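You operate a simulated robot arm through the tools that you are given. There is no shell and no other tool.

Carry out the task below with a simulated robot arm. There is one attempt and no reset: what you move stays moved.

JOB
Start the maroon trainer, shut its fuel tap, let it run dry and switch off.
Fine: wait till the engine stops by itself before the ignition goes off; leave the rest alone.

Only the result counts: the job must be done as asked and must still hold three seconds after the hand-in. Knocking over, shifting, dropping, spilling or breaking anything else fails it.

ROBOT AND FRAMES
A 6-joint arm with a two-finger gripper, fixed in place. Base frame: the origin is at the foot of the arm, x ahead of it, y to its left, z up. Lengths are in cm, angles in degrees, forces in N, time in s.
Its first joint turns from -166.0 to 166.0 degrees. Payload 3.43 kg.
The TCP is the grasp point between the finger pads, 2 cm short of the fingertips. In the tool frame z runs along the fingers and y along their closing line. Largest opening 19 cm; the body of the gripper starts 24.8 cm behind the TCP.
Orientation is that of the tool frame in the base frame, as [roll, pitch, yaw] about the fixed x, y, z axes, in that order (R = Rz(yaw) Ry(pitch) Rx(roll)). With the fingers straight down and closing along the base's y, the tool's x points along the base's -x, its y along +y and its z along -z.

CONTROLS
- The arm moves only by the tool apply_moves. Its argument "moves" is a list of rows, each a list of 7 numbers: the shift along the base's x, y, z in cm, then the turn, a rotation vector about the base's x, y, z in degrees, then the finger opening in cm, from 0 to 19. In form: [[x, y, z, ax, ay, az, gripper], ...]. A call has 1 to 20 rows; each row is the pose to reach, as a shift and turn from the pose commanded when the call began. Rows are played at 5 a second. More than 5 cm and 8.6 degrees between two rows, or a gripper value outside its range, and nothing of the call is played. Where a pose cannot be reached the arm comes as near as it can. A force on the tool above 70 N (or 10 N above the force at the start of the call, whichever is more), or a blocked arm, ends the call early, and 0.2 s more pass. The fingers move at their own pace (about 4.5 cm/s each) and stop on an object; they squeeze with about 23 N. The grip force told is the motor's: it shows also when the fingers shut on nothing. Time passes only in rows, and 0.2 s behind the last, so rows that repeat a pose let the fingers close. The reply holds the time, the measured pose of the TCP, the force on the tool along the base axes, the opening and the grip force, in the units named above and with some noise, with the torque about the TCP (base axes, N m) and any sound that the robot's microphone picked up.
- Cameras (640 x 400 px; columns grow to the right, rows downward): "scene" is fixed at [22.14, -51.12, 124.25]; the picture's right is [-0.24, -0.97, 0.00], its down [-0.76, 0.19, -0.62] and it looks along [0.60, -0.15, -0.78] (base axes); focal length 229 px, centre (320, 200). "wrist" rides on the gripper at [7, -0.8, -28.8] in the tool frame; the picture's right is [0.12, 0.99, 0.00], its down [-0.96, 0.12, -0.25] and it looks along [-0.25, 0.03, 0.97] (tool axes); focal length 261 px, centre (320, 200). There is no depth. A picture from a camera that has moved, and an enlarged one, comes with that camera's place and axes in the base frame and with its lens. The place of the scene camera against the robot may be out by one fixed shift of up to 2.5 cm in any direction.
- camera(camera): a new picture of that camera. It takes no simulated time.
- raise_lower(by): slides the trunk up (or, below 0, down) by that many cm; the arm rides with it, the base frame stays. It gives what a move gives, with no picture.
- zoom(camera, box): a new picture of the part [left, top, right, bottom] of that camera's present view, enlarged. It takes no simulated time.
- sign_off(): hands the job in; it is judged then, once.

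Places have to be worked out from the pictures, the camera data and where the tool is seen. Open the gripper and draw the arm clear of the work before you hand the job in, unless the task says otherwise.

The tools are called after "Call:" by a JSON object that holds its "fn" and its "kwargs". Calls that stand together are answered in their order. apply_moves: Moves the arm, as the interface text tells. Its arguments: {"type":"object","properties":{"moves":{"type":"array"}},"required":["moves"]} The other tools are called the same way: raise_lower (by) slides the trunk up or down; camera (camera) takes a picture; zoom (camera, box) takes an enlarged picture of a part of a camera's view; sign_off () hands the job in.

At the start:

```text
clock: 0.0
eef_pos: [64.56, -21.77, 93.09]
tcp_rot: [180.0, 0.0, 179.9]
wrist_force: [0.5, -0.9, -1.0]
moment: [0.0, 0.0, 0.01]
opening: 19.02
grasp_force: 0.1
trunk travel left (down, up): [-10.0, 14.0]
```

scene: 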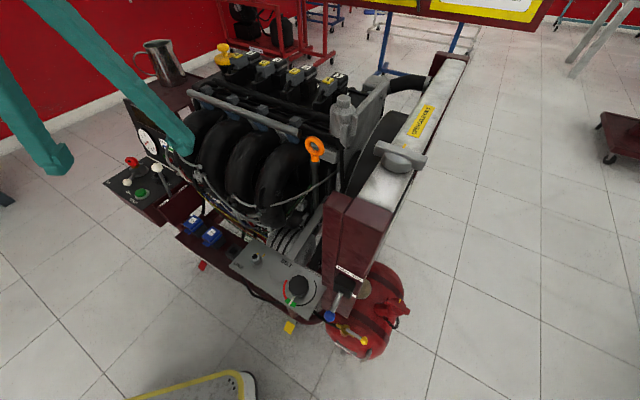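
wrist: 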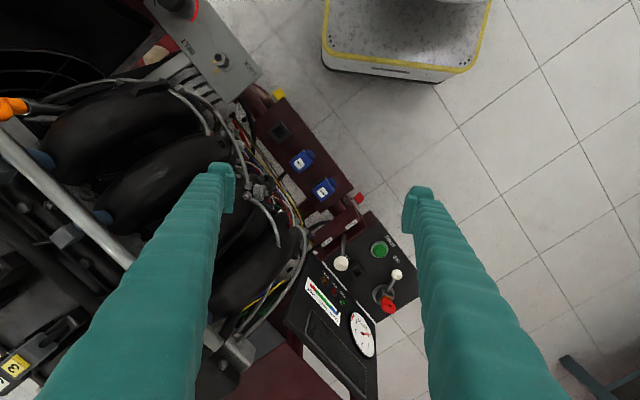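

I see an engine trainer with control panels, a key/rotary box, a fuel tank and a tap. I will zoom in on the controls before moving anything.

Call:
{"fn": "zoom", "kwargs": {"camera": "scene", "box": [100, 120, 240, 260]}}

Call:
{"fn": "zoom", "kwargs": {"camera": "scene", "box": [220, 230, 420, 370]}}

Call:
{"fn": "zoom", "kwargs": {"camera": "wrist", "box": [280, 180, 440, 400]}}

Call:
{"fn": "zoom", "kwargs": {"camera": "wrist", "box": [130, 0, 370, 210]}}

Call:
{"fn": "zoom", "kwargs": {"camera": "scene", "box": [300, 250, 380, 350]}}

```text
2.86 times, centred on (170, 190) of scene
camera zoom: at [22.14, -51.12, 124.25], right [-0.24, -0.97, 0.0], down [-0.76, 0.19, -0.62], along [0.6, -0.15, -0.78], focal length 656 px, centre (749, 229)
```

zoom: 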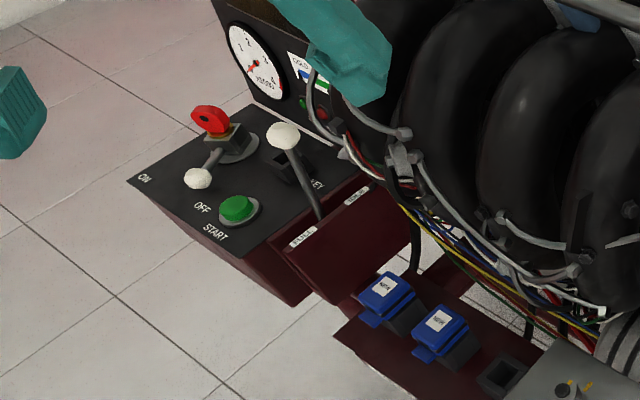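

```text
2.86 times, centred on (320, 300) of scene
camera zoom: at [22.14, -51.12, 124.25], right [-0.24, -0.97, 0.0], down [-0.76, 0.19, -0.62], along [0.6, -0.15, -0.78], focal length 656 px, centre (320, -86)
```

zoom: 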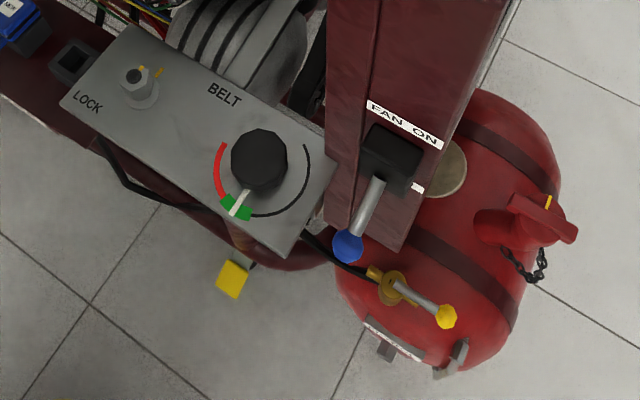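

```text
1.82 times, centred on (360, 290) of wrist
camera zoom: at [57.51, -22.69, 121.97], right [-0.12, 0.99, 0.0], down [0.96, 0.12, 0.25], along [0.25, 0.03, -0.97], focal length 474 px, centre (247, 36)
```

zoom: 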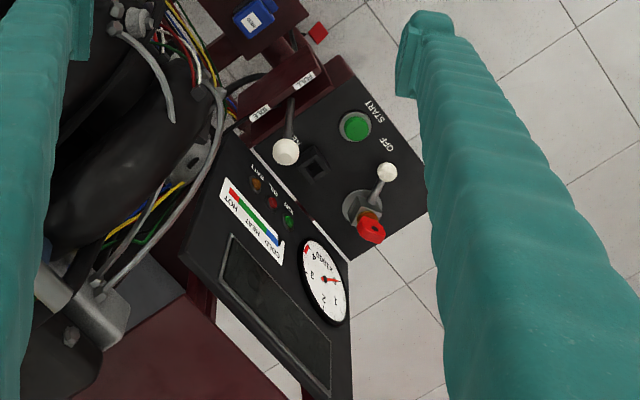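

```text
1.90 times, centred on (250, 105) of wrist
camera zoom: at [57.51, -22.69, 121.97], right [-0.12, 0.99, 0.0], down [0.96, 0.12, 0.25], along [0.25, 0.03, -0.97], focal length 496 px, centre (453, 381)
```

zoom: 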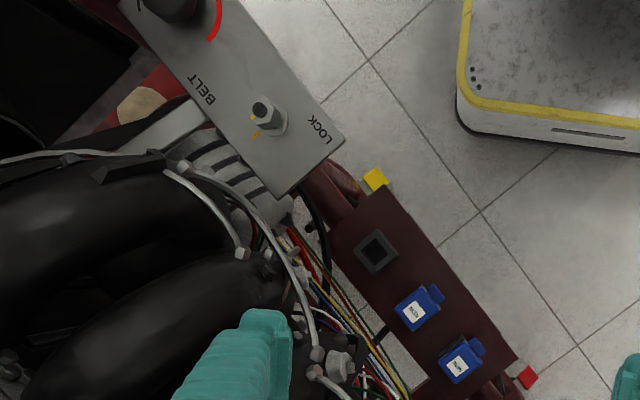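

```text
4.00 times, centred on (340, 300) of scene
camera zoom: at [22.14, -51.12, 124.25], right [-0.24, -0.97, 0.0], down [-0.76, 0.19, -0.62], along [0.6, -0.15, -0.78], focal length 918 px, centre (240, -200)
```

zoom: 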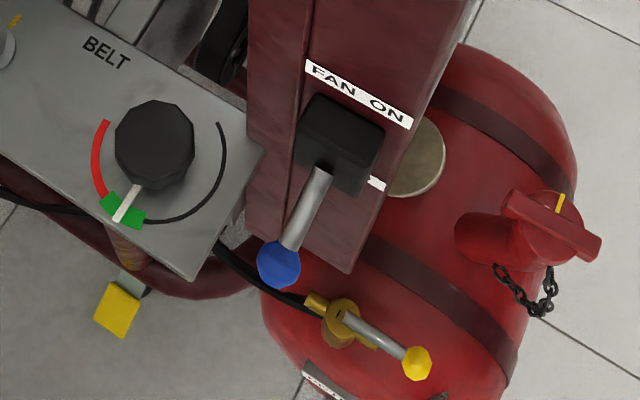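

Zooming tighter on the labels and each control to understand them.

Call:
{"fn": "zoom", "kwargs": {"camera": "scene", "box": [120, 145, 190, 215]}}

Call:
{"fn": "zoom", "kwargs": {"camera": "wrist", "box": [320, 210, 420, 320]}}

Call:
{"fn": "zoom", "kwargs": {"camera": "wrist", "box": [290, 260, 390, 370]}}

Call:
{"fn": "zoom", "kwargs": {"camera": "wrist", "box": [250, 90, 370, 230]}}

Call:
{"fn": "zoom", "kwargs": {"camera": "scene", "box": [160, 190, 260, 270]}}

Call:
{"fn": "zoom", "kwargs": {"camera": "scene", "box": [320, 300, 370, 350]}}

Call:
{"fn": "zoom", "kwargs": {"camera": "scene", "box": [100, 30, 260, 130]}}

Call:
{"fn": "zoom", "kwargs": {"camera": "scene", "box": [320, 50, 480, 200]}}

```text
5.71 times, centred on (155, 180) of scene
camera zoom: at [22.14, -51.12, 124.25], right [-0.24, -0.97, 0.0], down [-0.76, 0.19, -0.62], along [0.6, -0.15, -0.78], focal length 1311 px, centre (1263, 314)
```

zoom: 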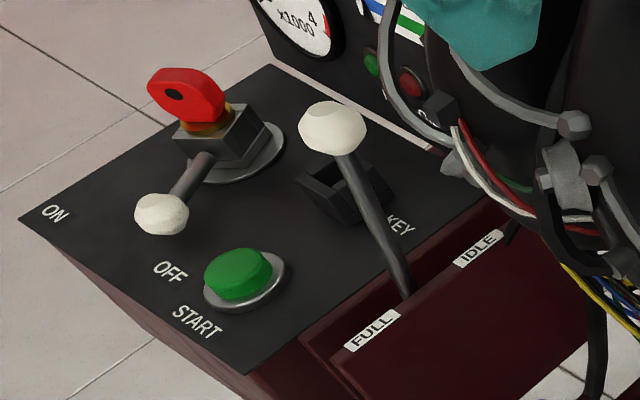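

```text
3.64 times, centred on (370, 265) of wrist
camera zoom: at [57.51, -22.69, 121.97], right [-0.12, 0.99, 0.0], down [0.96, 0.12, 0.25], along [0.25, 0.03, -0.97], focal length 948 px, centre (138, -36)
```

zoom: 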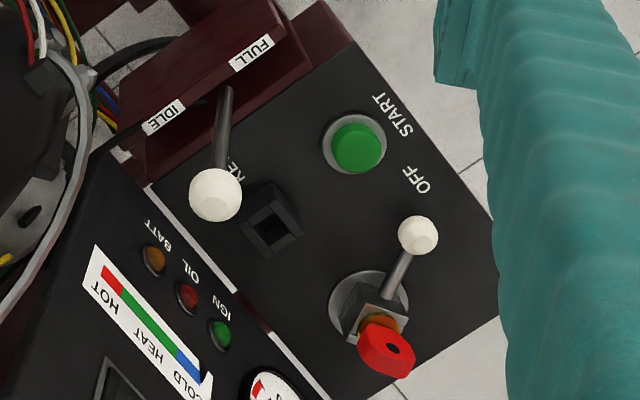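

```text
3.64 times, centred on (340, 315) of wrist
camera zoom: at [57.51, -22.69, 121.97], right [-0.12, 0.99, 0.0], down [0.96, 0.12, 0.25], along [0.25, 0.03, -0.97], focal length 948 px, centre (247, -218)
```

zoom: 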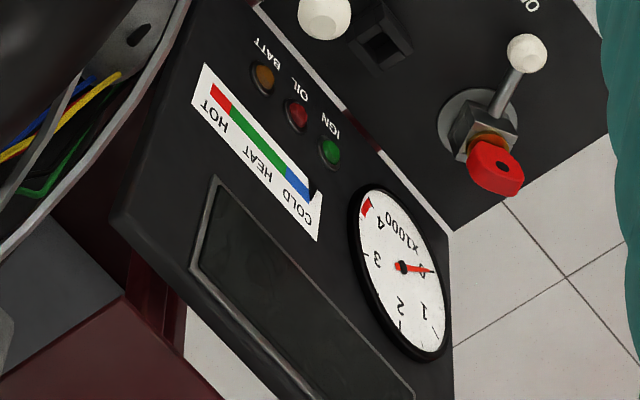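

```text
2.86 times, centred on (310, 160) of wrist
camera zoom: at [57.51, -22.69, 121.97], right [-0.12, 0.99, 0.0], down [0.96, 0.12, 0.25], along [0.25, 0.03, -0.97], focal length 745 px, centre (349, 314)
```

zoom: 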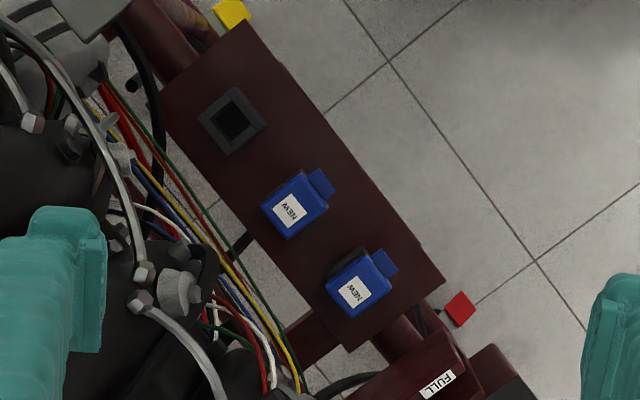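

```text
5.00 times, centred on (210, 230) of scene
camera zoom: at [22.14, -51.12, 124.25], right [-0.24, -0.97, 0.0], down [-0.76, 0.19, -0.62], along [0.6, -0.15, -0.78], focal length 1147 px, centre (870, 50)
```

zoom: 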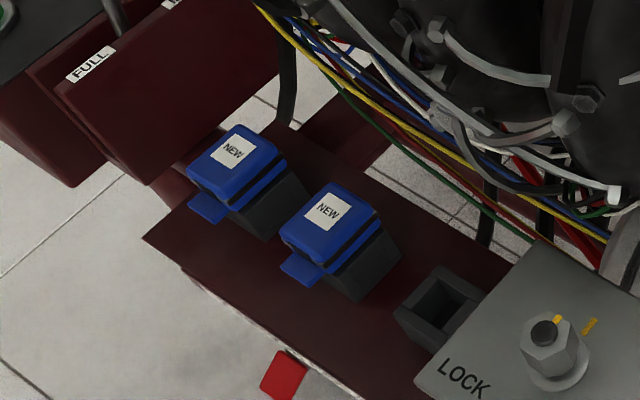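

```text
8.00 times, centred on (345, 325) of scene
camera zoom: at [22.14, -51.12, 124.25], right [-0.24, -0.97, 0.0], down [-0.76, 0.19, -0.62], along [0.6, -0.15, -0.78], focal length 1835 px, centre (120, -800)
```

zoom: 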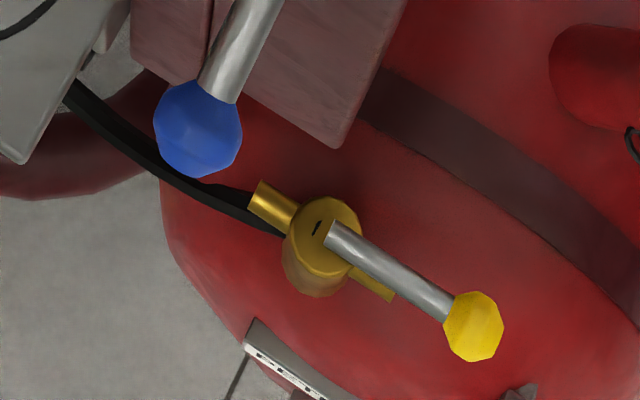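

```text
4.00 times, centred on (180, 80) of scene
camera zoom: at [22.14, -51.12, 124.25], right [-0.24, -0.97, 0.0], down [-0.76, 0.19, -0.62], along [0.6, -0.15, -0.78], focal length 918 px, centre (880, 680)
```

zoom: 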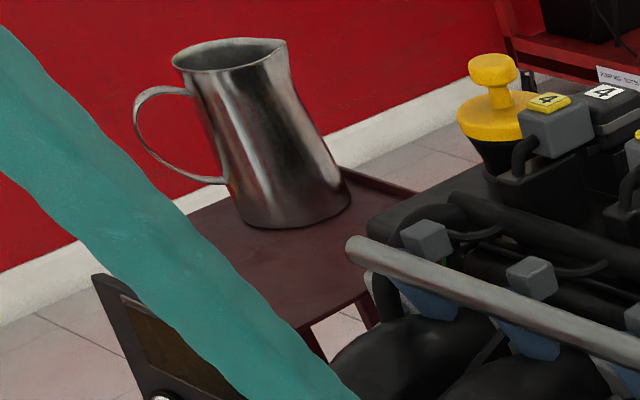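

```text
2.67 times, centred on (400, 125) of scene
camera zoom: at [22.14, -51.12, 124.25], right [-0.24, -0.97, 0.0], down [-0.76, 0.19, -0.62], along [0.6, -0.15, -0.78], focal length 612 px, centre (107, 400)
```

zoom: 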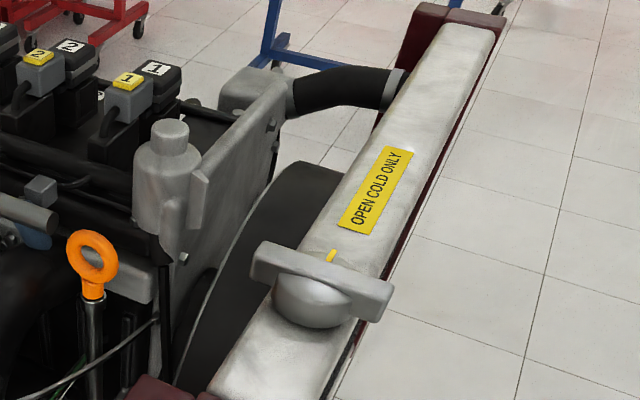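

The ignition lever (white ball, pointing at OFF), the green START button, and the yellow fuel tap on the tank are identified. A first two-camera estimate puts the ignition ball near (86, -2, 70), so I shift the wrist camera over the panel for a second view.

Call:
{"fn": "apply_moves", "kwargs": {"moves": [[2, 4, 0.5, 0, 0, 0, 19], [4, 8, 1, 0, 0, 0, 19], [6, 12, 1, 0, 0, 0, 19], [8, 15, 1, 0, 0, 0, 19], [10, 18, 1, 0, 0, 0, 19], [10, 18, 1, 0, 0, 0, 19]]}}

Call:
{"fn": "camera", "kwargs": {"camera": "wrist"}}

Call:
{"fn": "camera", "kwargs": {"camera": "scene"}}

Call:
{"fn": "zoom", "kwargs": {"camera": "wrist", "box": [220, 100, 420, 300]}}

```text
clock: 1.4
eef_pos: [74.49, -3.68, 94.2]
tcp_rot: [180.0, 0.0, -180.0]
wrist_force: [0.1, -0.5, 0.4]
moment: [-0.01, -0.04, 0.01]
opening: 18.99
grasp_force: 0.1
trunk travel left (down, up): [-10.0, 14.0]
```

```text
taken
camera wrist: at [67.5, -4.47, 123.11], right [-0.12, 0.99, 0.0], down [0.96, 0.12, 0.25], along [0.25, 0.03, -0.97], focal length 261 px, centre (320, 200)
```

wrist: 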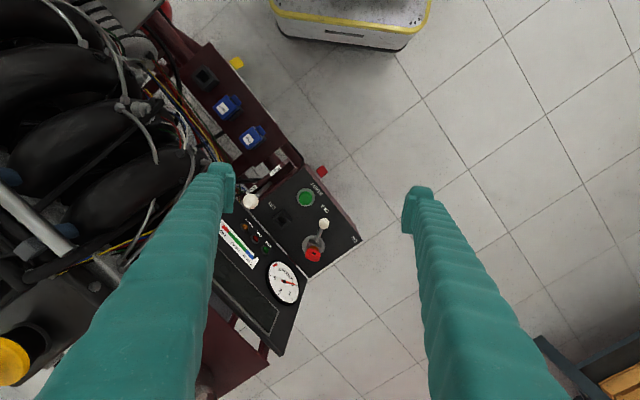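

```text
taken
```

scene: 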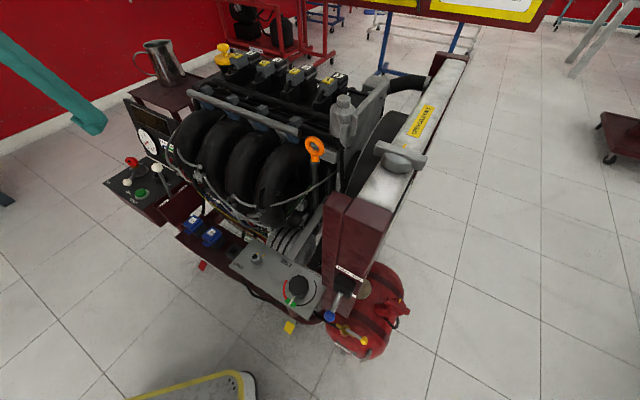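

```text
2.00 times, centred on (320, 200) of wrist
camera zoom: at [67.5, -4.47, 123.11], right [-0.12, 0.99, 0.0], down [0.96, 0.12, 0.25], along [0.25, 0.03, -0.97], focal length 521 px, centre (320, 200)
```

zoom: 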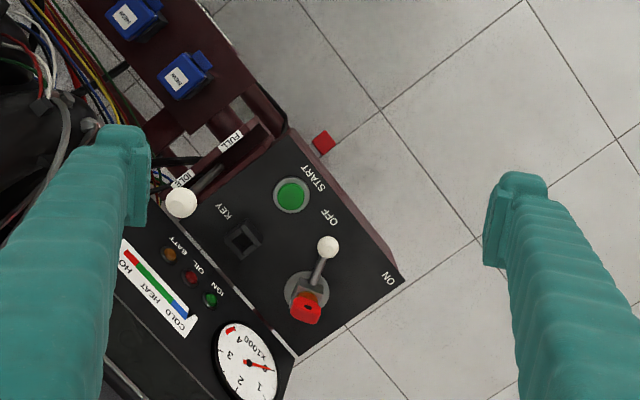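

Triangulating two wrist views: ignition ball ≈ (86.8, -1.2, 67.9), hub ≈ (93, -3), ON direction toward +y; START button ≈ (81.5, -6.0, 67.5). Before starting the engine I go up and over to survey the fuel tap.

Call:
{"fn": "apply_moves", "kwargs": {"moves": [[0, 0, 4, 0, 0, 0, 12], [-1, -1, 8, 0, 0, 0, 8], [-3, -3, 11, 0, 0, 0, 8], [-6, -6.5, 11, 0, 0, 0, 8], [-9, -10, 11, 0, 0, 0, 8], [-12, -13.5, 11, 0, 0, 0, 8], [-15, -17, 11, 0, 0, 0, 8], [-18, -20.5, 11, 0, 0, 0, 8], [-21, -24, 11, 0, 0, 0, 8], [-24, -27.5, 11, 0, 0, 0, 8], [-27, -31, 11, 0, 0, 0, 8], [-30, -34.5, 11, 0, 0, 0, 8], [-33, -38, 11, 0, 0, 0, 8], [-36, -41.5, 11, 0, 0, 0, 8], [-39, -45, 11, 0, 0, 0, 8], [-39, -45, 11, 0, 0, 0, 8]]}}

Call:
{"fn": "camera", "kwargs": {"camera": "wrist"}}

Call:
{"fn": "camera", "kwargs": {"camera": "scene"}}

```text
clock: 4.8
eef_pos: [35.64, -48.78, 105.06]
tcp_rot: [-179.9, 0.0, -180.0]
wrist_force: [0.3, -0.1, 0.2]
moment: [-0.01, 0.01, 0.02]
opening: 8.0
grasp_force: 0.1
trunk travel left (down, up): [-10.0, 14.0]
```

```text
taken
camera wrist: at [28.62, -49.63, 134.01], right [-0.12, 0.99, 0.0], down [0.96, 0.12, 0.25], along [0.25, 0.03, -0.97], focal length 261 px, centre (320, 200)
```

wrist: 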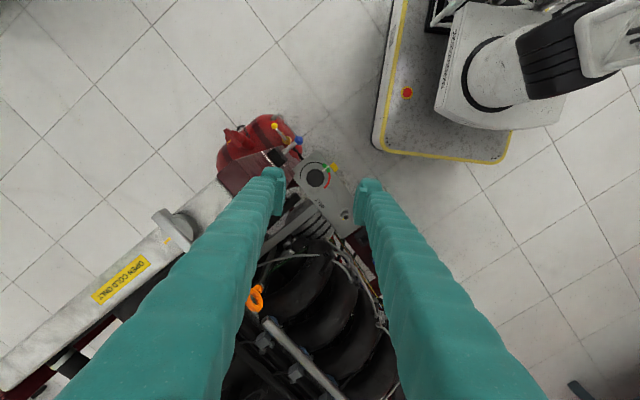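

```text
taken
```

scene: 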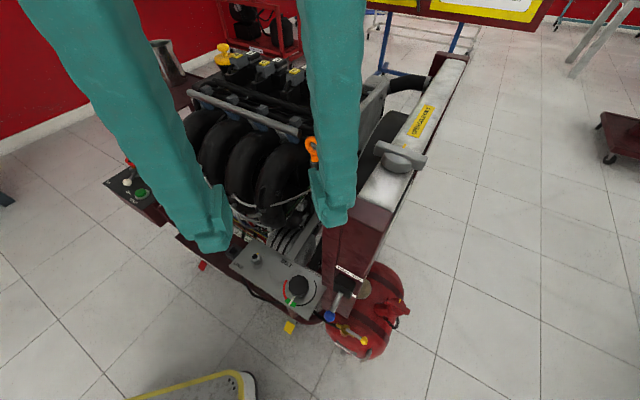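

The tap is in view ahead-left; zooming here and then I'll shift the camera sideways for triangulation.

Call:
{"fn": "zoom", "kwargs": {"camera": "wrist", "box": [205, 95, 365, 205]}}

Call:
{"fn": "apply_moves", "kwargs": {"moves": [[-3, -3, 0, 0, 0, 0, 14], [-5, -7, 0, 0, 0, 0, 18], [-7, -11, 0, 0, 0, 0, 19], [-9, -14, 0, 0, 0, 0, 19], [-9, -14, 0, 0, 0, 0, 19], [-9, -14, 0, 0, 0, 0, 19]]}}

Call:
{"fn": "camera", "kwargs": {"camera": "wrist"}}

Call:
{"fn": "zoom", "kwargs": {"camera": "wrist", "box": [250, 100, 410, 200]}}

```text
3.64 times, centred on (285, 150) of wrist
camera zoom: at [28.62, -49.63, 134.01], right [-0.12, 0.99, 0.0], down [0.96, 0.12, 0.25], along [0.25, 0.03, -0.97], focal length 948 px, centre (447, 382)
```

zoom: 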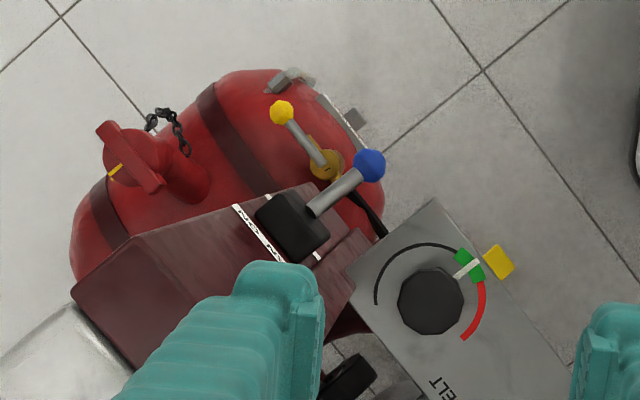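

```text
clock: 6.2
eef_pos: [26.7, -62.53, 104.99]
tcp_rot: [180.0, 0.1, 180.0]
wrist_force: [-0.5, 0.3, 0.1]
moment: [0.0, 0.0, 0.02]
opening: 18.99
grasp_force: 0.2
trunk travel left (down, up): [-10.0, 14.0]
```

```text
taken
camera wrist: at [19.58, -63.36, 133.93], right [-0.12, 0.99, 0.0], down [0.96, 0.12, 0.25], along [0.25, 0.03, -0.97], focal length 261 px, centre (320, 200)
```

wrist: 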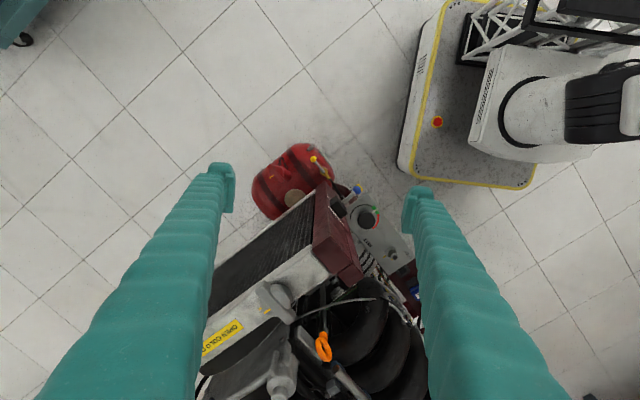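

```text
4.00 times, centred on (330, 150) of wrist
camera zoom: at [19.58, -63.36, 133.93], right [-0.12, 0.99, 0.0], down [0.96, 0.12, 0.25], along [0.25, 0.03, -0.97], focal length 1043 px, centre (280, 400)
```

zoom: 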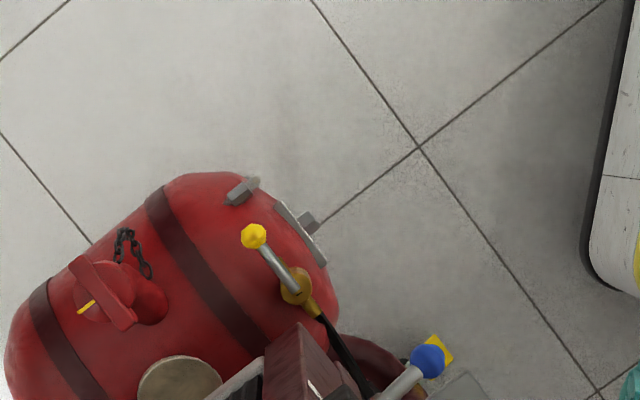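

Triangulated: tap ball ≈ (28.3, -64.5, 46.3), tap hub ≈ (32.3, -60.4, 44.2), blue fan ball ≈ (30.6, -53.8, 78.4). The tap handle is parallel to its pipe (open); I go lower on the free side for a closer look at the surroundings.

Call:
{"fn": "apply_moves", "kwargs": {"moves": [[-4, -2, -2, 0, 0, 0, 19], [-7, -3, -6, 0, 0, 0, 19], [-10, -4, -10, 0, 0, 0, 19], [-10, -4, -15, 0, 0, 0, 19], [-10, -4, -20, 0, 0, 0, 19], [-10, -4, -25, 0, 0, 0, 19], [-10, -4, -30, 0, 0, 0, 19], [-10, -4, -30, 0, 0, 0, 19]]}}

Call:
{"fn": "camera", "kwargs": {"camera": "wrist"}}

Call:
{"fn": "zoom", "kwargs": {"camera": "wrist", "box": [240, 100, 480, 300]}}

Call:
{"fn": "camera", "kwargs": {"camera": "scene"}}

```text
refused: row 2 steps farther than a row can; nothing moved
```

```text
taken
camera wrist: at [19.58, -63.36, 133.93], right [-0.12, 0.99, 0.0], down [0.96, 0.12, 0.25], along [0.25, 0.03, -0.97], focal length 261 px, centre (320, 200)
```

wrist: 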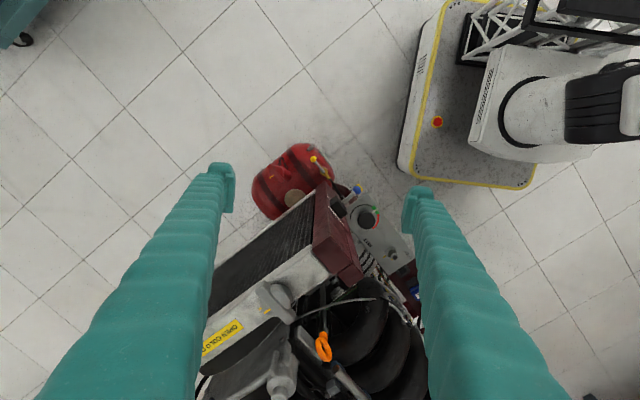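

```text
2.00 times, centred on (360, 200) of wrist
camera zoom: at [19.58, -63.36, 133.93], right [-0.12, 0.99, 0.0], down [0.96, 0.12, 0.25], along [0.25, 0.03, -0.97], focal length 521 px, centre (240, 200)
```

zoom: 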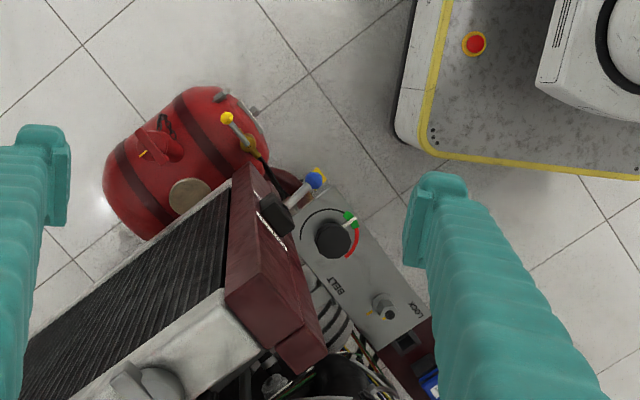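

```text
taken
```

scene: 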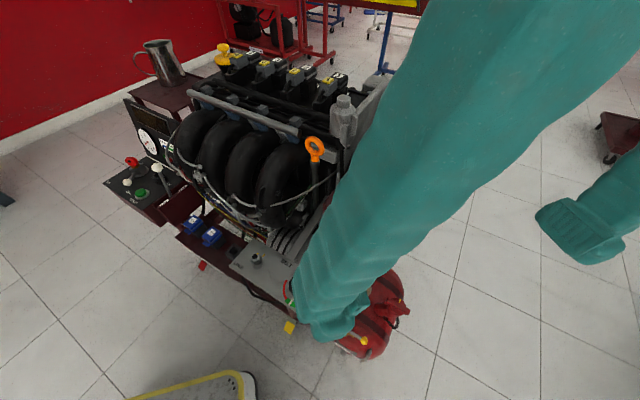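

The row step was too large, so nothing moved. The trainer front faces direction (-x,+y); closing the tap clockwise would swing its ball along +y by about 8 cm, and the fan lever sits above, so I'll work with the tool tilted 25° (body leaning to -x). I move in low with that tilt to get an oblique view.

Call:
{"fn": "apply_moves", "kwargs": {"moves": [[-3, -1, -3, 0, 0, 0, 19], [-6, -2, -6, 0, -5, 0, 19], [-8, -3, -10, 0, -10, 0, 19], [-9, -4, -14, 0, -15, 0, 19], [-9, -4, -18.5, 0, -20, 0, 19], [-9, -4, -23, 0, -25, 0, 19], [-9, -4, -27.5, 0, -25, 0, 19], [-9, -4, -32, 0, -25, 0, 19], [-9, -4, -36, 0, -25, 0, 19], [-9, -4, -36, 0, -25, 0, 19]]}}

Call:
{"fn": "camera", "kwargs": {"camera": "wrist"}}

Call:
{"fn": "camera", "kwargs": {"camera": "scene"}}

```text
clock: 8.4
eef_pos: [17.69, -67.14, 68.87]
tcp_rot: [-180.0, 25.1, 180.0]
wrist_force: [0.8, 0.3, 0.2]
moment: [-0.01, -0.01, 0.01]
opening: 19.01
grasp_force: 0.0
trunk travel left (down, up): [-10.0, 14.0]
```

```text
taken
camera wrist: at [-0.91, -67.96, 92.13], right [-0.11, 0.99, -0.05], down [0.77, 0.12, 0.63], along [0.63, 0.03, -0.77], focal length 261 px, centre (320, 200)
```

wrist: 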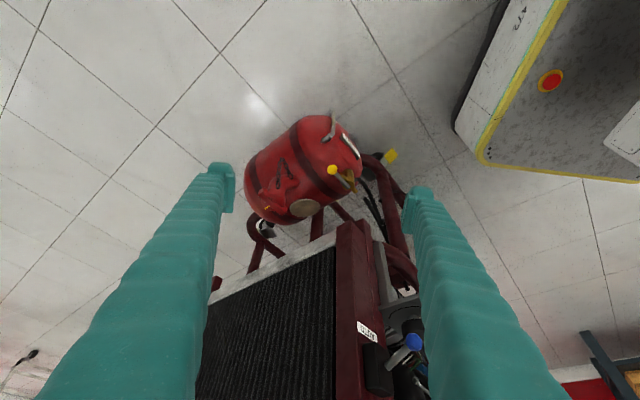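

```text
taken
```

scene: 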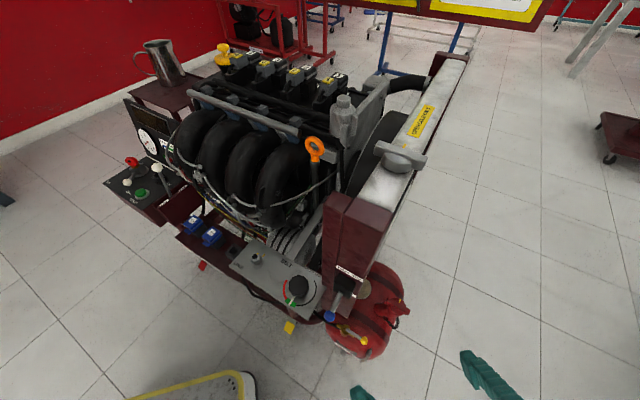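

Call:
{"fn": "zoom", "kwargs": {"camera": "wrist", "box": [230, 100, 430, 230]}}

Call:
{"fn": "zoom", "kwargs": {"camera": "wrist", "box": [310, 130, 390, 210]}}

Call:
{"fn": "zoom", "kwargs": {"camera": "wrist", "box": [310, 200, 440, 400]}}

```text
3.08 times, centred on (330, 165) of wrist
camera zoom: at [-0.91, -67.96, 92.13], right [-0.11, 0.99, -0.05], down [0.77, 0.12, 0.63], along [0.63, 0.03, -0.77], focal length 802 px, centre (289, 308)
```

zoom: 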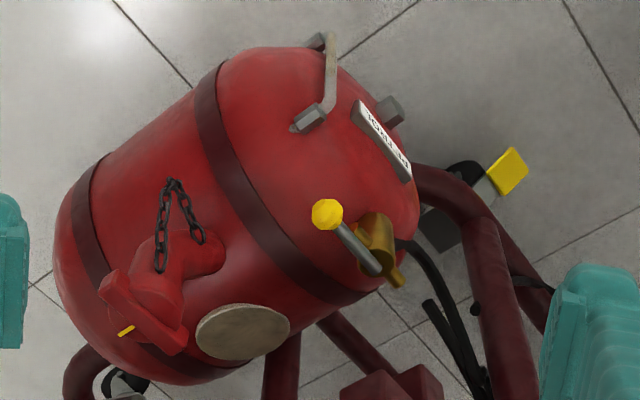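

```text
5.00 times, centred on (350, 170) of wrist
camera zoom: at [-0.91, -67.96, 92.13], right [-0.11, 0.99, -0.05], down [0.77, 0.12, 0.63], along [0.63, 0.03, -0.77], focal length 1303 px, centre (170, 350)
```

zoom: 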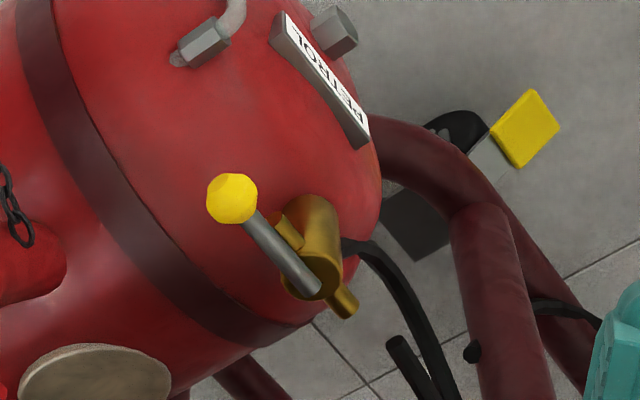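

```text
2.00 times, centred on (375, 300) of wrist
camera zoom: at [-0.91, -67.96, 92.13], right [-0.11, 0.99, -0.05], down [0.77, 0.12, 0.63], along [0.63, 0.03, -0.77], focal length 521 px, centre (210, 0)
```

zoom: 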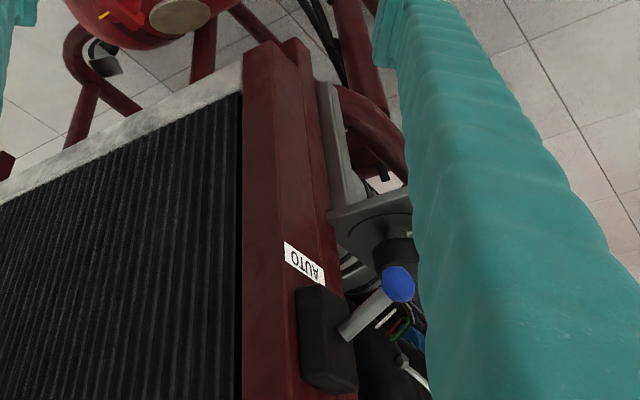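

The oblique view confirms the tap's handle sits on top of a vertical tap body a few cm above the tank, with free space toward +y. Now I retrace up and back toward the ignition panel to start the engine.

Call:
{"fn": "apply_moves", "kwargs": {"moves": [[0, 0, 4, 0, 0, 0, 12], [0, 0, 8.5, 0, 0, 0, 8], [0, 0, 13, 0, 5, 0, 6], [0, 0, 17.5, 0, 10, 0, 6], [0, 0, 22, 0, 15, 0, 6], [0, 1, 26.5, 0, 20, 0, 6], [1, 3, 31, 0, 25, 0, 6], [3, 6, 34, 0, 25, 0, 6], [5, 10, 36, 0, 25, 0, 6], [8, 14, 36, 0, 25, 0, 6], [11, 18, 36, 0, 25, 0, 6], [14, 22, 36, 0, 25, 0, 6], [17, 26, 36, 0, 25, 0, 6], [20, 30, 36, 0, 25, 0, 6], [23, 34, 36, 0, 25, 0, 6], [26, 38, 36, 0, 25, 0, 6], [29, 42, 36, 0, 25, 0, 6], [32, 46, 36, 0, 25, 0, 6], [35, 50, 36, 0, 25, 0, 6], [38, 54, 36, 0, 25, 0, 6]]}}

```text
refused: row 7 steps farther than a row can; nothing moved
```

One step was slightly too long; I shorten it and resend.

Call:
{"fn": "apply_moves", "kwargs": {"moves": [[0, 0, 4, 0, 0, 0, 12], [0, 0, 8.5, 0, 0, 0, 8], [0, 0, 13, 0, 5, 0, 6], [0, 0, 17.5, 0, 10, 0, 6], [0, 0, 22, 0, 15, 0, 6], [0, 1, 26.5, 0, 20, 0, 6], [1, 3, 30.5, 0, 25, 0, 6], [3, 6, 33.5, 0, 25, 0, 6], [5, 10, 35, 0, 25, 0, 6], [7.8, 14, 35.5, 0, 25, 0, 6], [10.7, 18, 36, 0, 25, 0, 6], [13.6, 22, 36, 0, 25, 0, 6], [16.5, 26, 36, 0, 25, 0, 6], [19.4, 30, 36, 0, 25, 0, 6], [22.3, 34, 36, 0, 25, 0, 6], [25.2, 38, 36, 0, 25, 0, 6], [28, 42, 36, 0, 25, 0, 6], [31, 45.9, 36, 0, 25, 0, 6], [34, 49.8, 36, 0, 25, 0, 6], [37, 53.7, 36, 0, 25, 0, 6]]}}

```text
clock: 12.6
eef_pos: [54.41, -13.16, 105.02]
tcp_rot: [179.9, -0.1, -179.9]
wrist_force: [-0.4, 0.5, 1.1]
moment: [0.09, -0.1, 0.06]
opening: 6.0
grasp_force: 0.0
trunk travel left (down, up): [-10.0, 14.0]
```

At (54, -13, 105). I approach above the ignition panel at moderate height to refine the panel, ball and button heights from closer.

Call:
{"fn": "apply_moves", "kwargs": {"moves": [[3.5, 2, -2, 0, 0, 0, 10], [7, 4, -4, 0, 0, 0, 14], [10.5, 6, -6, 0, 0, 0, 18], [14, 8, -8.5, 0, 0, 0, 19], [17.5, 9, -11, 0, 0, 0, 19], [20, 10, -15, 0, 0, 0, 19], [22, 10, -19, 0, 0, 0, 19], [24, 10, -22, 0, 0, 0, 19], [24, 10, -24, 0, 0, 0, 19], [24, 10, -24, 0, 0, 0, 19]]}}

Call:
{"fn": "camera", "kwargs": {"camera": "wrist"}}

Call:
{"fn": "zoom", "kwargs": {"camera": "wrist", "box": [240, 140, 400, 240]}}

Call:
{"fn": "zoom", "kwargs": {"camera": "scene", "box": [100, 130, 180, 210]}}

```text
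clock: 14.8
eef_pos: [78.63, -3.29, 81.27]
tcp_rot: [-180.0, 0.0, -179.9]
wrist_force: [0.8, -0.4, -0.1]
moment: [-0.03, -0.01, -0.01]
opening: 18.99
grasp_force: 0.1
trunk travel left (down, up): [-10.0, 14.0]
```

```text
taken
camera wrist: at [71.55, -4.14, 110.11], right [-0.12, 0.99, 0.0], down [0.96, 0.12, 0.25], along [0.25, 0.03, -0.97], focal length 261 px, centre (320, 200)
```

wrist: 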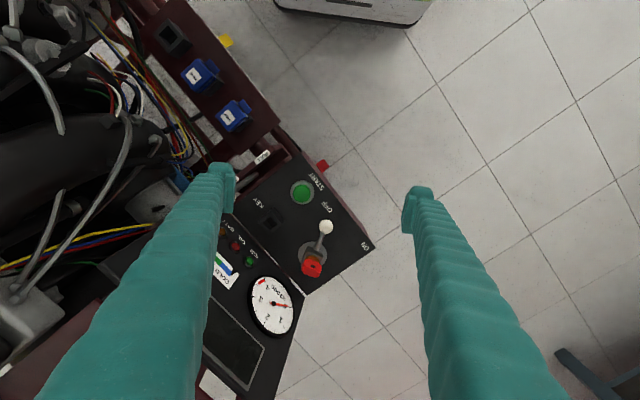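

```text
4.00 times, centred on (320, 190) of wrist
camera zoom: at [71.55, -4.14, 110.11], right [-0.12, 0.99, 0.0], down [0.96, 0.12, 0.25], along [0.25, 0.03, -0.97], focal length 1043 px, centre (320, 240)
```

zoom: 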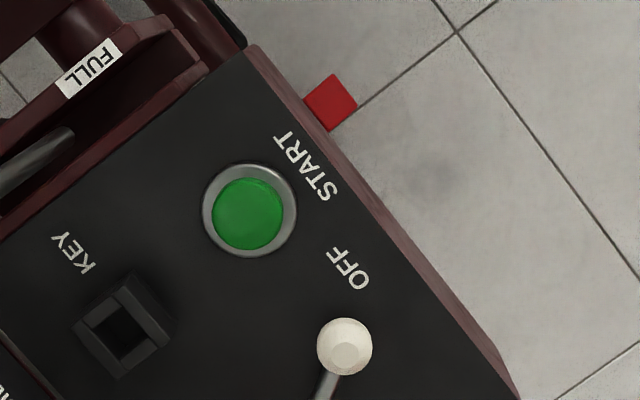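

```text
5.00 times, centred on (140, 170) of scene
camera zoom: at [22.14, -51.12, 124.25], right [-0.24, -0.97, 0.0], down [-0.76, 0.19, -0.62], along [0.6, -0.15, -0.78], focal length 1147 px, centre (1220, 350)
```

zoom: 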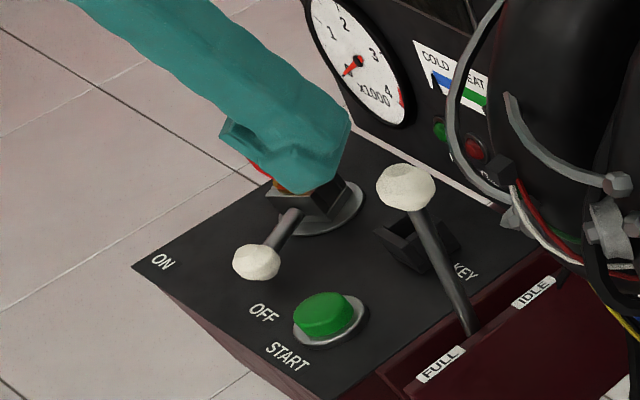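

Refined: ball (86.9, -1.2, 67.9), radius 1.1; button top (81.6, -5.9, 67.4); panel surface ≈ 66.3. I position above the ball with the hand yawed -45° so its closing line matches the OFF→ON chord, opening 4.5 cm.

Call:
{"fn": "apply_moves", "kwargs": {"moves": [[1.4, 0.4, 0, 0, 0, -7.5, 14], [2.8, 0.8, 0, 0, 0, -15, 10], [4.2, 1.2, 0, 0, 0, -22.5, 6], [5.6, 1.6, 0, 0, 0, -30, 4.5], [7, 1.9, 0, 0, 0, -37.5, 4.5], [8.3, 2.1, 0, 0, 0, -45, 4.5], [8.3, 2.1, -2.5, 0, 0, -45, 4.5], [8.3, 2.1, -5.3, 0, 0, -45, 4.5], [8.3, 2.1, -5.3, 0, 0, -45, 4.5]]}}

Call:
{"fn": "camera", "kwargs": {"camera": "wrist"}}

Call:
{"fn": "zoom", "kwargs": {"camera": "scene", "box": [100, 130, 180, 210]}}

```text
clock: 16.8
eef_pos: [86.74, -0.97, 75.85]
tcp_rot: [-180.0, -0.1, 135.0]
wrist_force: [-0.1, 0.0, 0.1]
moment: [0.01, 0.03, 0.0]
opening: 4.52
grasp_force: 0.0
trunk travel left (down, up): [-10.0, 14.0]
```

```text
taken
camera wrist: at [81.17, 3.4, 104.74], right [0.62, 0.79, 0.0], down [0.76, -0.6, 0.25], along [0.19, -0.15, -0.97], focal length 261 px, centre (320, 200)
```

wrist: 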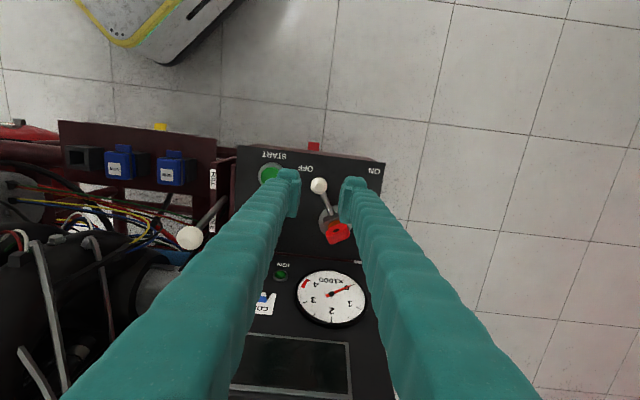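

```text
5.00 times, centred on (140, 170) of scene
camera zoom: at [22.14, -51.12, 124.25], right [-0.24, -0.97, 0.0], down [-0.76, 0.19, -0.62], along [0.6, -0.15, -0.78], focal length 1147 px, centre (1220, 350)
```

zoom: 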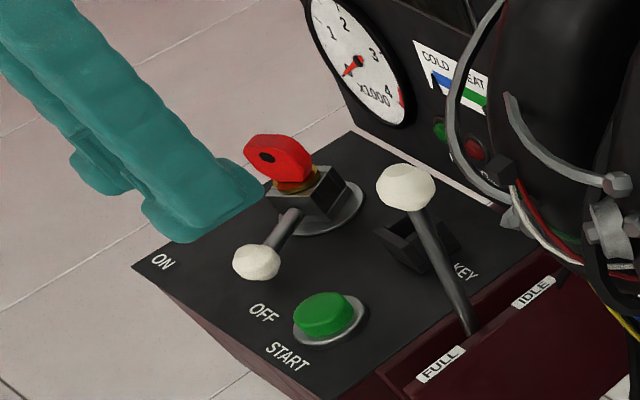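

The ball sits centred between the fingertips in the wrist view. I descend so the fingers straddle it (tips just above the panel).

Call:
{"fn": "apply_moves", "kwargs": {"moves": [[0, -0.2, -2.5, 0, 0, 0, 4.5], [0, -0.2, -5, 0, 0, 0, 4.5], [0, -0.2, -6, 0, 0, 0, 4.5], [0, -0.2, -6.5, 0, 0, 0, 4.5]]}}

Call:
{"fn": "zoom", "kwargs": {"camera": "wrist", "box": [240, 130, 400, 250]}}

Call:
{"fn": "zoom", "kwargs": {"camera": "scene", "box": [100, 130, 180, 210]}}

```text
clock: 17.8
eef_pos: [86.97, -1.19, 69.17]
tcp_rot: [180.0, 0.0, 135.0]
wrist_force: [-0.1, 0.9, -0.6]
moment: [0.02, -0.04, 0.02]
opening: 4.48
grasp_force: 0.1
trunk travel left (down, up): [-10.0, 14.0]
```

```text
3.33 times, centred on (320, 190) of wrist
camera zoom: at [81.29, 3.16, 98.15], right [0.62, 0.79, 0.0], down [0.76, -0.6, 0.25], along [0.19, -0.15, -0.97], focal length 869 px, centre (320, 233)
```

zoom: 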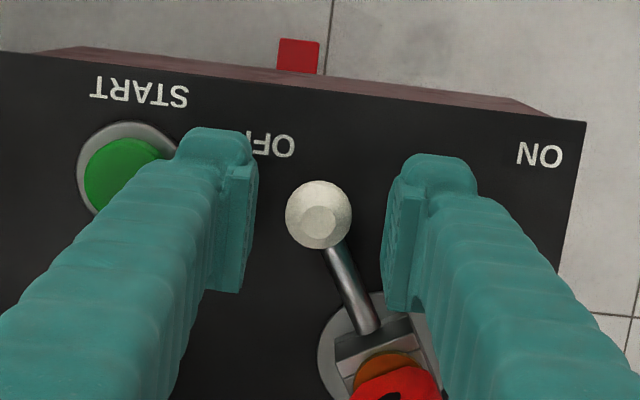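

```text
5.00 times, centred on (140, 170) of scene
camera zoom: at [22.14, -51.12, 124.25], right [-0.24, -0.97, 0.0], down [-0.76, 0.19, -0.62], along [0.6, -0.15, -0.78], focal length 1147 px, centre (1220, 350)
```

zoom: 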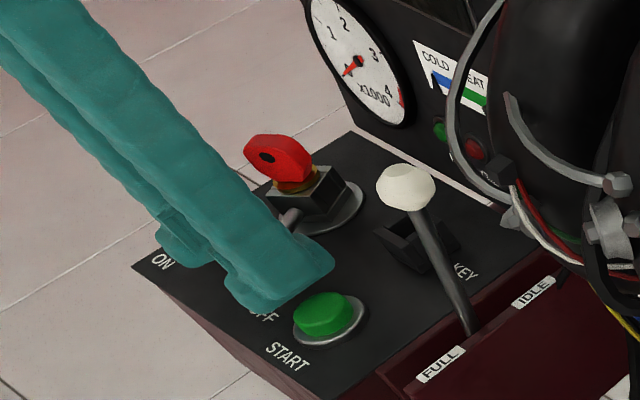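

The fingers straddle the ignition ball cleanly without contact. I now sweep along the arc toward ON.

Call:
{"fn": "apply_moves", "kwargs": {"moves": [[0.57, 0.85, 0, 0, 0, 0, 4.5], [1.13, 1.7, 0, 0, 0, 0, 4.5], [1.7, 2.55, 0, 0, 0, 0, 4.5], [2.33, 3.32, 0, 0, 0, 0, 4.5], [3.04, 4.03, 0, 0, 0, 0, 4.5], [3.82, 4.67, 0, 0, 0, 0, 4.5], [4.74, 5.16, 0, 0, 0, 0, 4.5]]}}

Call:
{"fn": "zoom", "kwargs": {"camera": "wrist", "box": [200, 110, 440, 330]}}

Call:
{"fn": "zoom", "kwargs": {"camera": "scene", "box": [100, 130, 180, 210]}}

```text
clock: 19.4
eef_pos: [91.7, 3.9, 69.29]
tcp_rot: [179.9, 0.1, 135.0]
wrist_force: [0.2, 0.2, 0.7]
moment: [0.02, -0.02, -0.01]
opening: 4.53
grasp_force: 0.1
trunk travel left (down, up): [-10.0, 14.0]
```

```text
1.82 times, centred on (320, 220) of wrist
camera zoom: at [86.09, 8.27, 98.19], right [0.62, 0.79, 0.0], down [0.76, -0.6, 0.25], along [0.2, -0.15, -0.97], focal length 474 px, centre (320, 164)
```

zoom: 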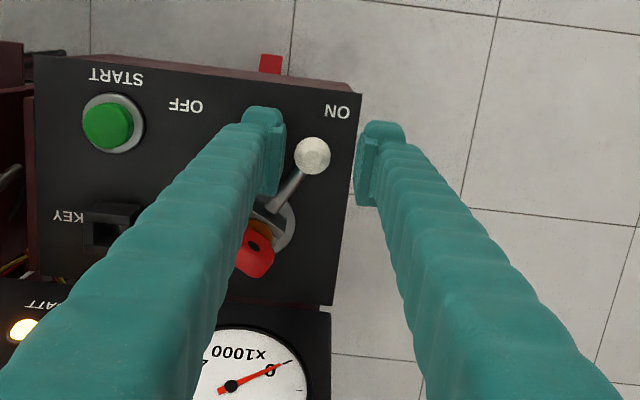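

```text
5.00 times, centred on (140, 170) of scene
camera zoom: at [22.14, -51.12, 124.25], right [-0.24, -0.97, 0.0], down [-0.76, 0.19, -0.62], along [0.6, -0.15, -0.78], focal length 1147 px, centre (1220, 350)
```

zoom: 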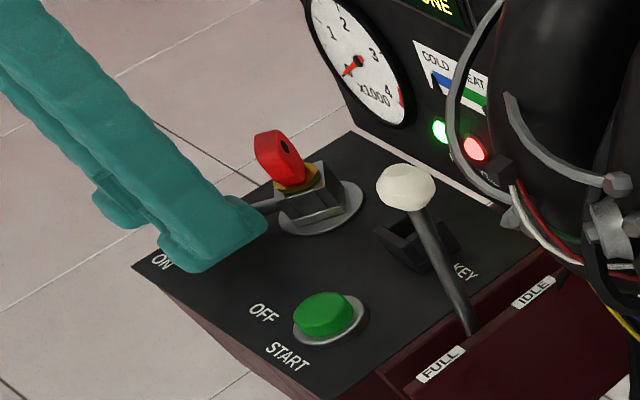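

Ignition snapped to ON: IGN, OIL and BATT lamps are lit and a display came on. I lift off vertically and read the display.

Call:
{"fn": "apply_moves", "kwargs": {"moves": [[0, 0, 3, 0, 0, 0, 4.5], [0, 0, 7, 0, 0, 0, 4.5], [-1, -1, 11, 0, 0, 0, 3], [-4, -3, 13, 0, 0, 0, 0], [-7, -6, 13, 0, 0, 0, 0], [-10, -9, 13, 0, 0, 0, 0], [-10.1, -9.8, 13, 0, 0, 0, 0]]}}

Call:
{"fn": "camera", "kwargs": {"camera": "wrist"}}

Call:
{"fn": "zoom", "kwargs": {"camera": "scene", "box": [110, 90, 190, 210]}}

```text
clock: 21.0
eef_pos: [81.46, -5.98, 82.32]
tcp_rot: [-179.9, -0.1, 135.1]
wrist_force: [0.7, -0.1, 0.1]
moment: [-0.02, 0.03, 0.0]
opening: 0.0
grasp_force: 22.9
trunk travel left (down, up): [-10.0, 14.0]
```

```text
taken
camera wrist: at [75.76, -1.52, 111.19], right [0.62, 0.79, 0.0], down [0.76, -0.6, 0.25], along [0.2, -0.15, -0.97], focal length 261 px, centre (320, 200)
```

wrist: 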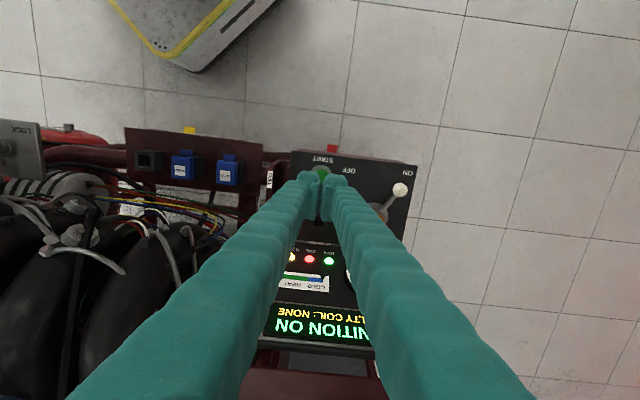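

```text
3.33 times, centred on (150, 150) of scene
camera zoom: at [22.14, -51.12, 124.25], right [-0.24, -0.97, 0.0], down [-0.76, 0.19, -0.62], along [0.6, -0.15, -0.78], focal length 765 px, centre (887, 367)
```

zoom: 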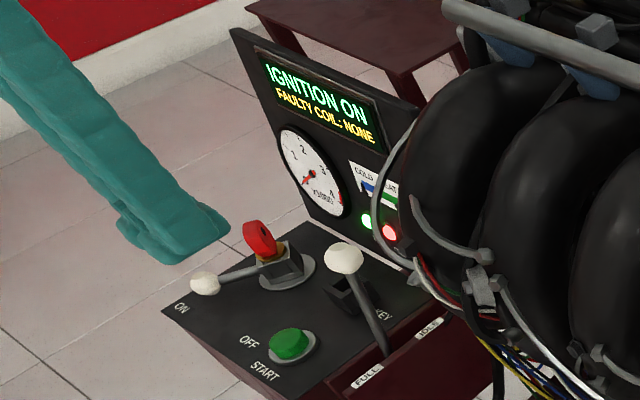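

Display: "IGNITION ON / FAULTY COIL: NONE". The closed fingertips are above START; I descend onto the button and press gently.

Call:
{"fn": "apply_moves", "kwargs": {"moves": [[0.1, 0, -4.5, 0, 0, 0, 0], [0.1, 0, -8.5, 0, 0, 0, 0], [0.1, 0, -11.5, 0, 0, 0, 0], [0.1, 0, -12.4, 0, 0, 0, 0], [0.1, 0, -12.8, 0, 0, 0, 0], [0.1, 0, -13.1, 0, 0, 0, 0], [0.1, 0, -13.3, 0, 0, 0, 0], [0.1, 0, -13.3, 0, 0, 0, 0]]}}

Call:
{"fn": "zoom", "kwargs": {"camera": "scene", "box": [110, 90, 190, 210]}}

```text
clock: 22.8
eef_pos: [81.53, -5.83, 69.06]
tcp_rot: [-179.9, 0.0, 134.9]
wrist_force: [-2.6, -1.4, 5.5]
moment: [0.05, -0.01, -0.01]
opening: 0.57
grasp_force: 34.1
trunk travel left (down, up): [-10.0, 14.0]
heard: click
```

```text
3.33 times, centred on (150, 150) of scene
camera zoom: at [22.14, -51.12, 124.25], right [-0.24, -0.97, 0.0], down [-0.76, 0.19, -0.62], along [0.6, -0.15, -0.78], focal length 765 px, centre (887, 367)
```

zoom: 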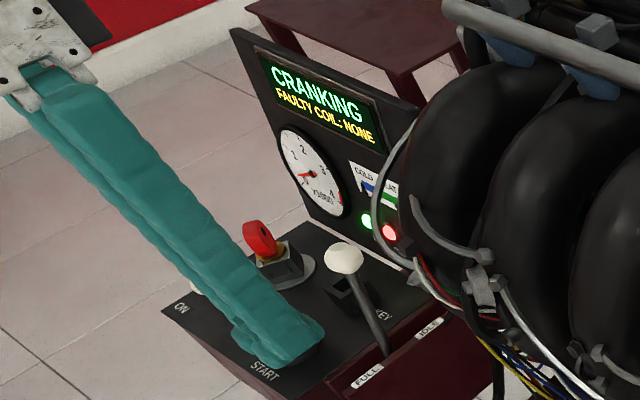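

The display says CRANKING (a click was heard, about 6 N). I hold the button down a bit longer.

Call:
{"fn": "apply_moves", "kwargs": {"moves": [[0, 0, 0, 0, 0, 0, 0], [0, 0, 0, 0, 0, 0, 0], [0, 0, 0, 0, 0, 0, 0], [0, 0, 0, 0, 0, 0, 0]]}}

Call:
{"fn": "zoom", "kwargs": {"camera": "scene", "box": [110, 90, 190, 210]}}

```text
clock: 23.8
eef_pos: [81.47, -5.97, 68.89]
tcp_rot: [180.0, 0.0, 135.0]
wrist_force: [-2.0, -1.2, 5.9]
moment: [-0.01, 0.02, 0.02]
opening: 0.61
grasp_force: 34.9
trunk travel left (down, up): [-10.0, 14.0]
```

```text
3.33 times, centred on (150, 150) of scene
camera zoom: at [22.14, -51.12, 124.25], right [-0.24, -0.97, 0.0], down [-0.76, 0.19, -0.62], along [0.6, -0.15, -0.78], focal length 765 px, centre (887, 367)
```

zoom: 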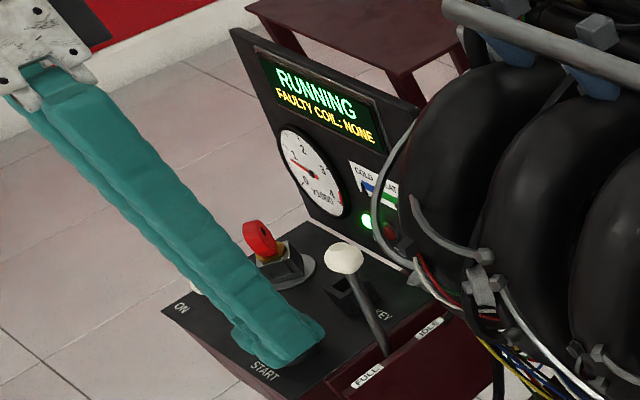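

RUNNING at about 900 rpm. I release the button, rise and travel back toward the tap with the fingers closed.

Call:
{"fn": "apply_moves", "kwargs": {"moves": [[0, 0, 3, 0, 0, 0, 0], [0, 0, 7.5, 0, 0, 0, 0], [0, 0, 12, 0, 0, 0, 0], [-2, 0, 16.5, 0, 0, 7.5, 0], [-4, 0, 21, 0, 0, 15, 0], [-6, 0, 25.5, 0, 0, 22.5, 0], [-9, -1, 29, 0, 0, 30, 0], [-12, -3, 32, 0, 0, 37.5, 0], [-15, -5, 35, 0, 0, 45, 0], [-19, -6, 36, 0, 0, 45, 0], [-23, -8, 36, 0, 0, 45, 0], [-27, -10, 36, 0, 0, 45, 0], [-30, -13.9, 36, 0, 0, 45, 0], [-33, -17.8, 36, 0, 0, 45, 0], [-36, -21.7, 36, 0, 0, 45, 0], [-39, -25.6, 36, 0, 0, 45, 0], [-42, -29.5, 36, 0, 0, 45, 0], [-45, -33.4, 36, 0, 0, 45, 0], [-48, -37.3, 36, 0, 0, 45, 0], [-51, -41.2, 36, 0, 0, 45, 0]]}}

Call:
{"fn": "zoom", "kwargs": {"camera": "scene", "box": [110, 90, 190, 210]}}

```text
clock: 28.0
eef_pos: [30.25, -46.71, 104.99]
tcp_rot: [-179.9, 0.0, 180.0]
wrist_force: [0.2, -0.4, 0.5]
moment: [-0.09, 0.05, 0.03]
opening: 0.0
grasp_force: 34.0
trunk travel left (down, up): [-10.0, 14.0]
```

```text
3.33 times, centred on (150, 150) of scene
camera zoom: at [22.14, -51.12, 124.25], right [-0.24, -0.97, 0.0], down [-0.76, 0.19, -0.62], along [0.6, -0.15, -0.78], focal length 765 px, centre (887, 367)
```

zoom: 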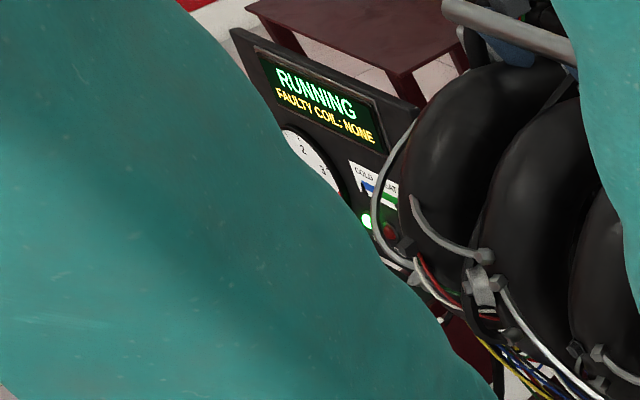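

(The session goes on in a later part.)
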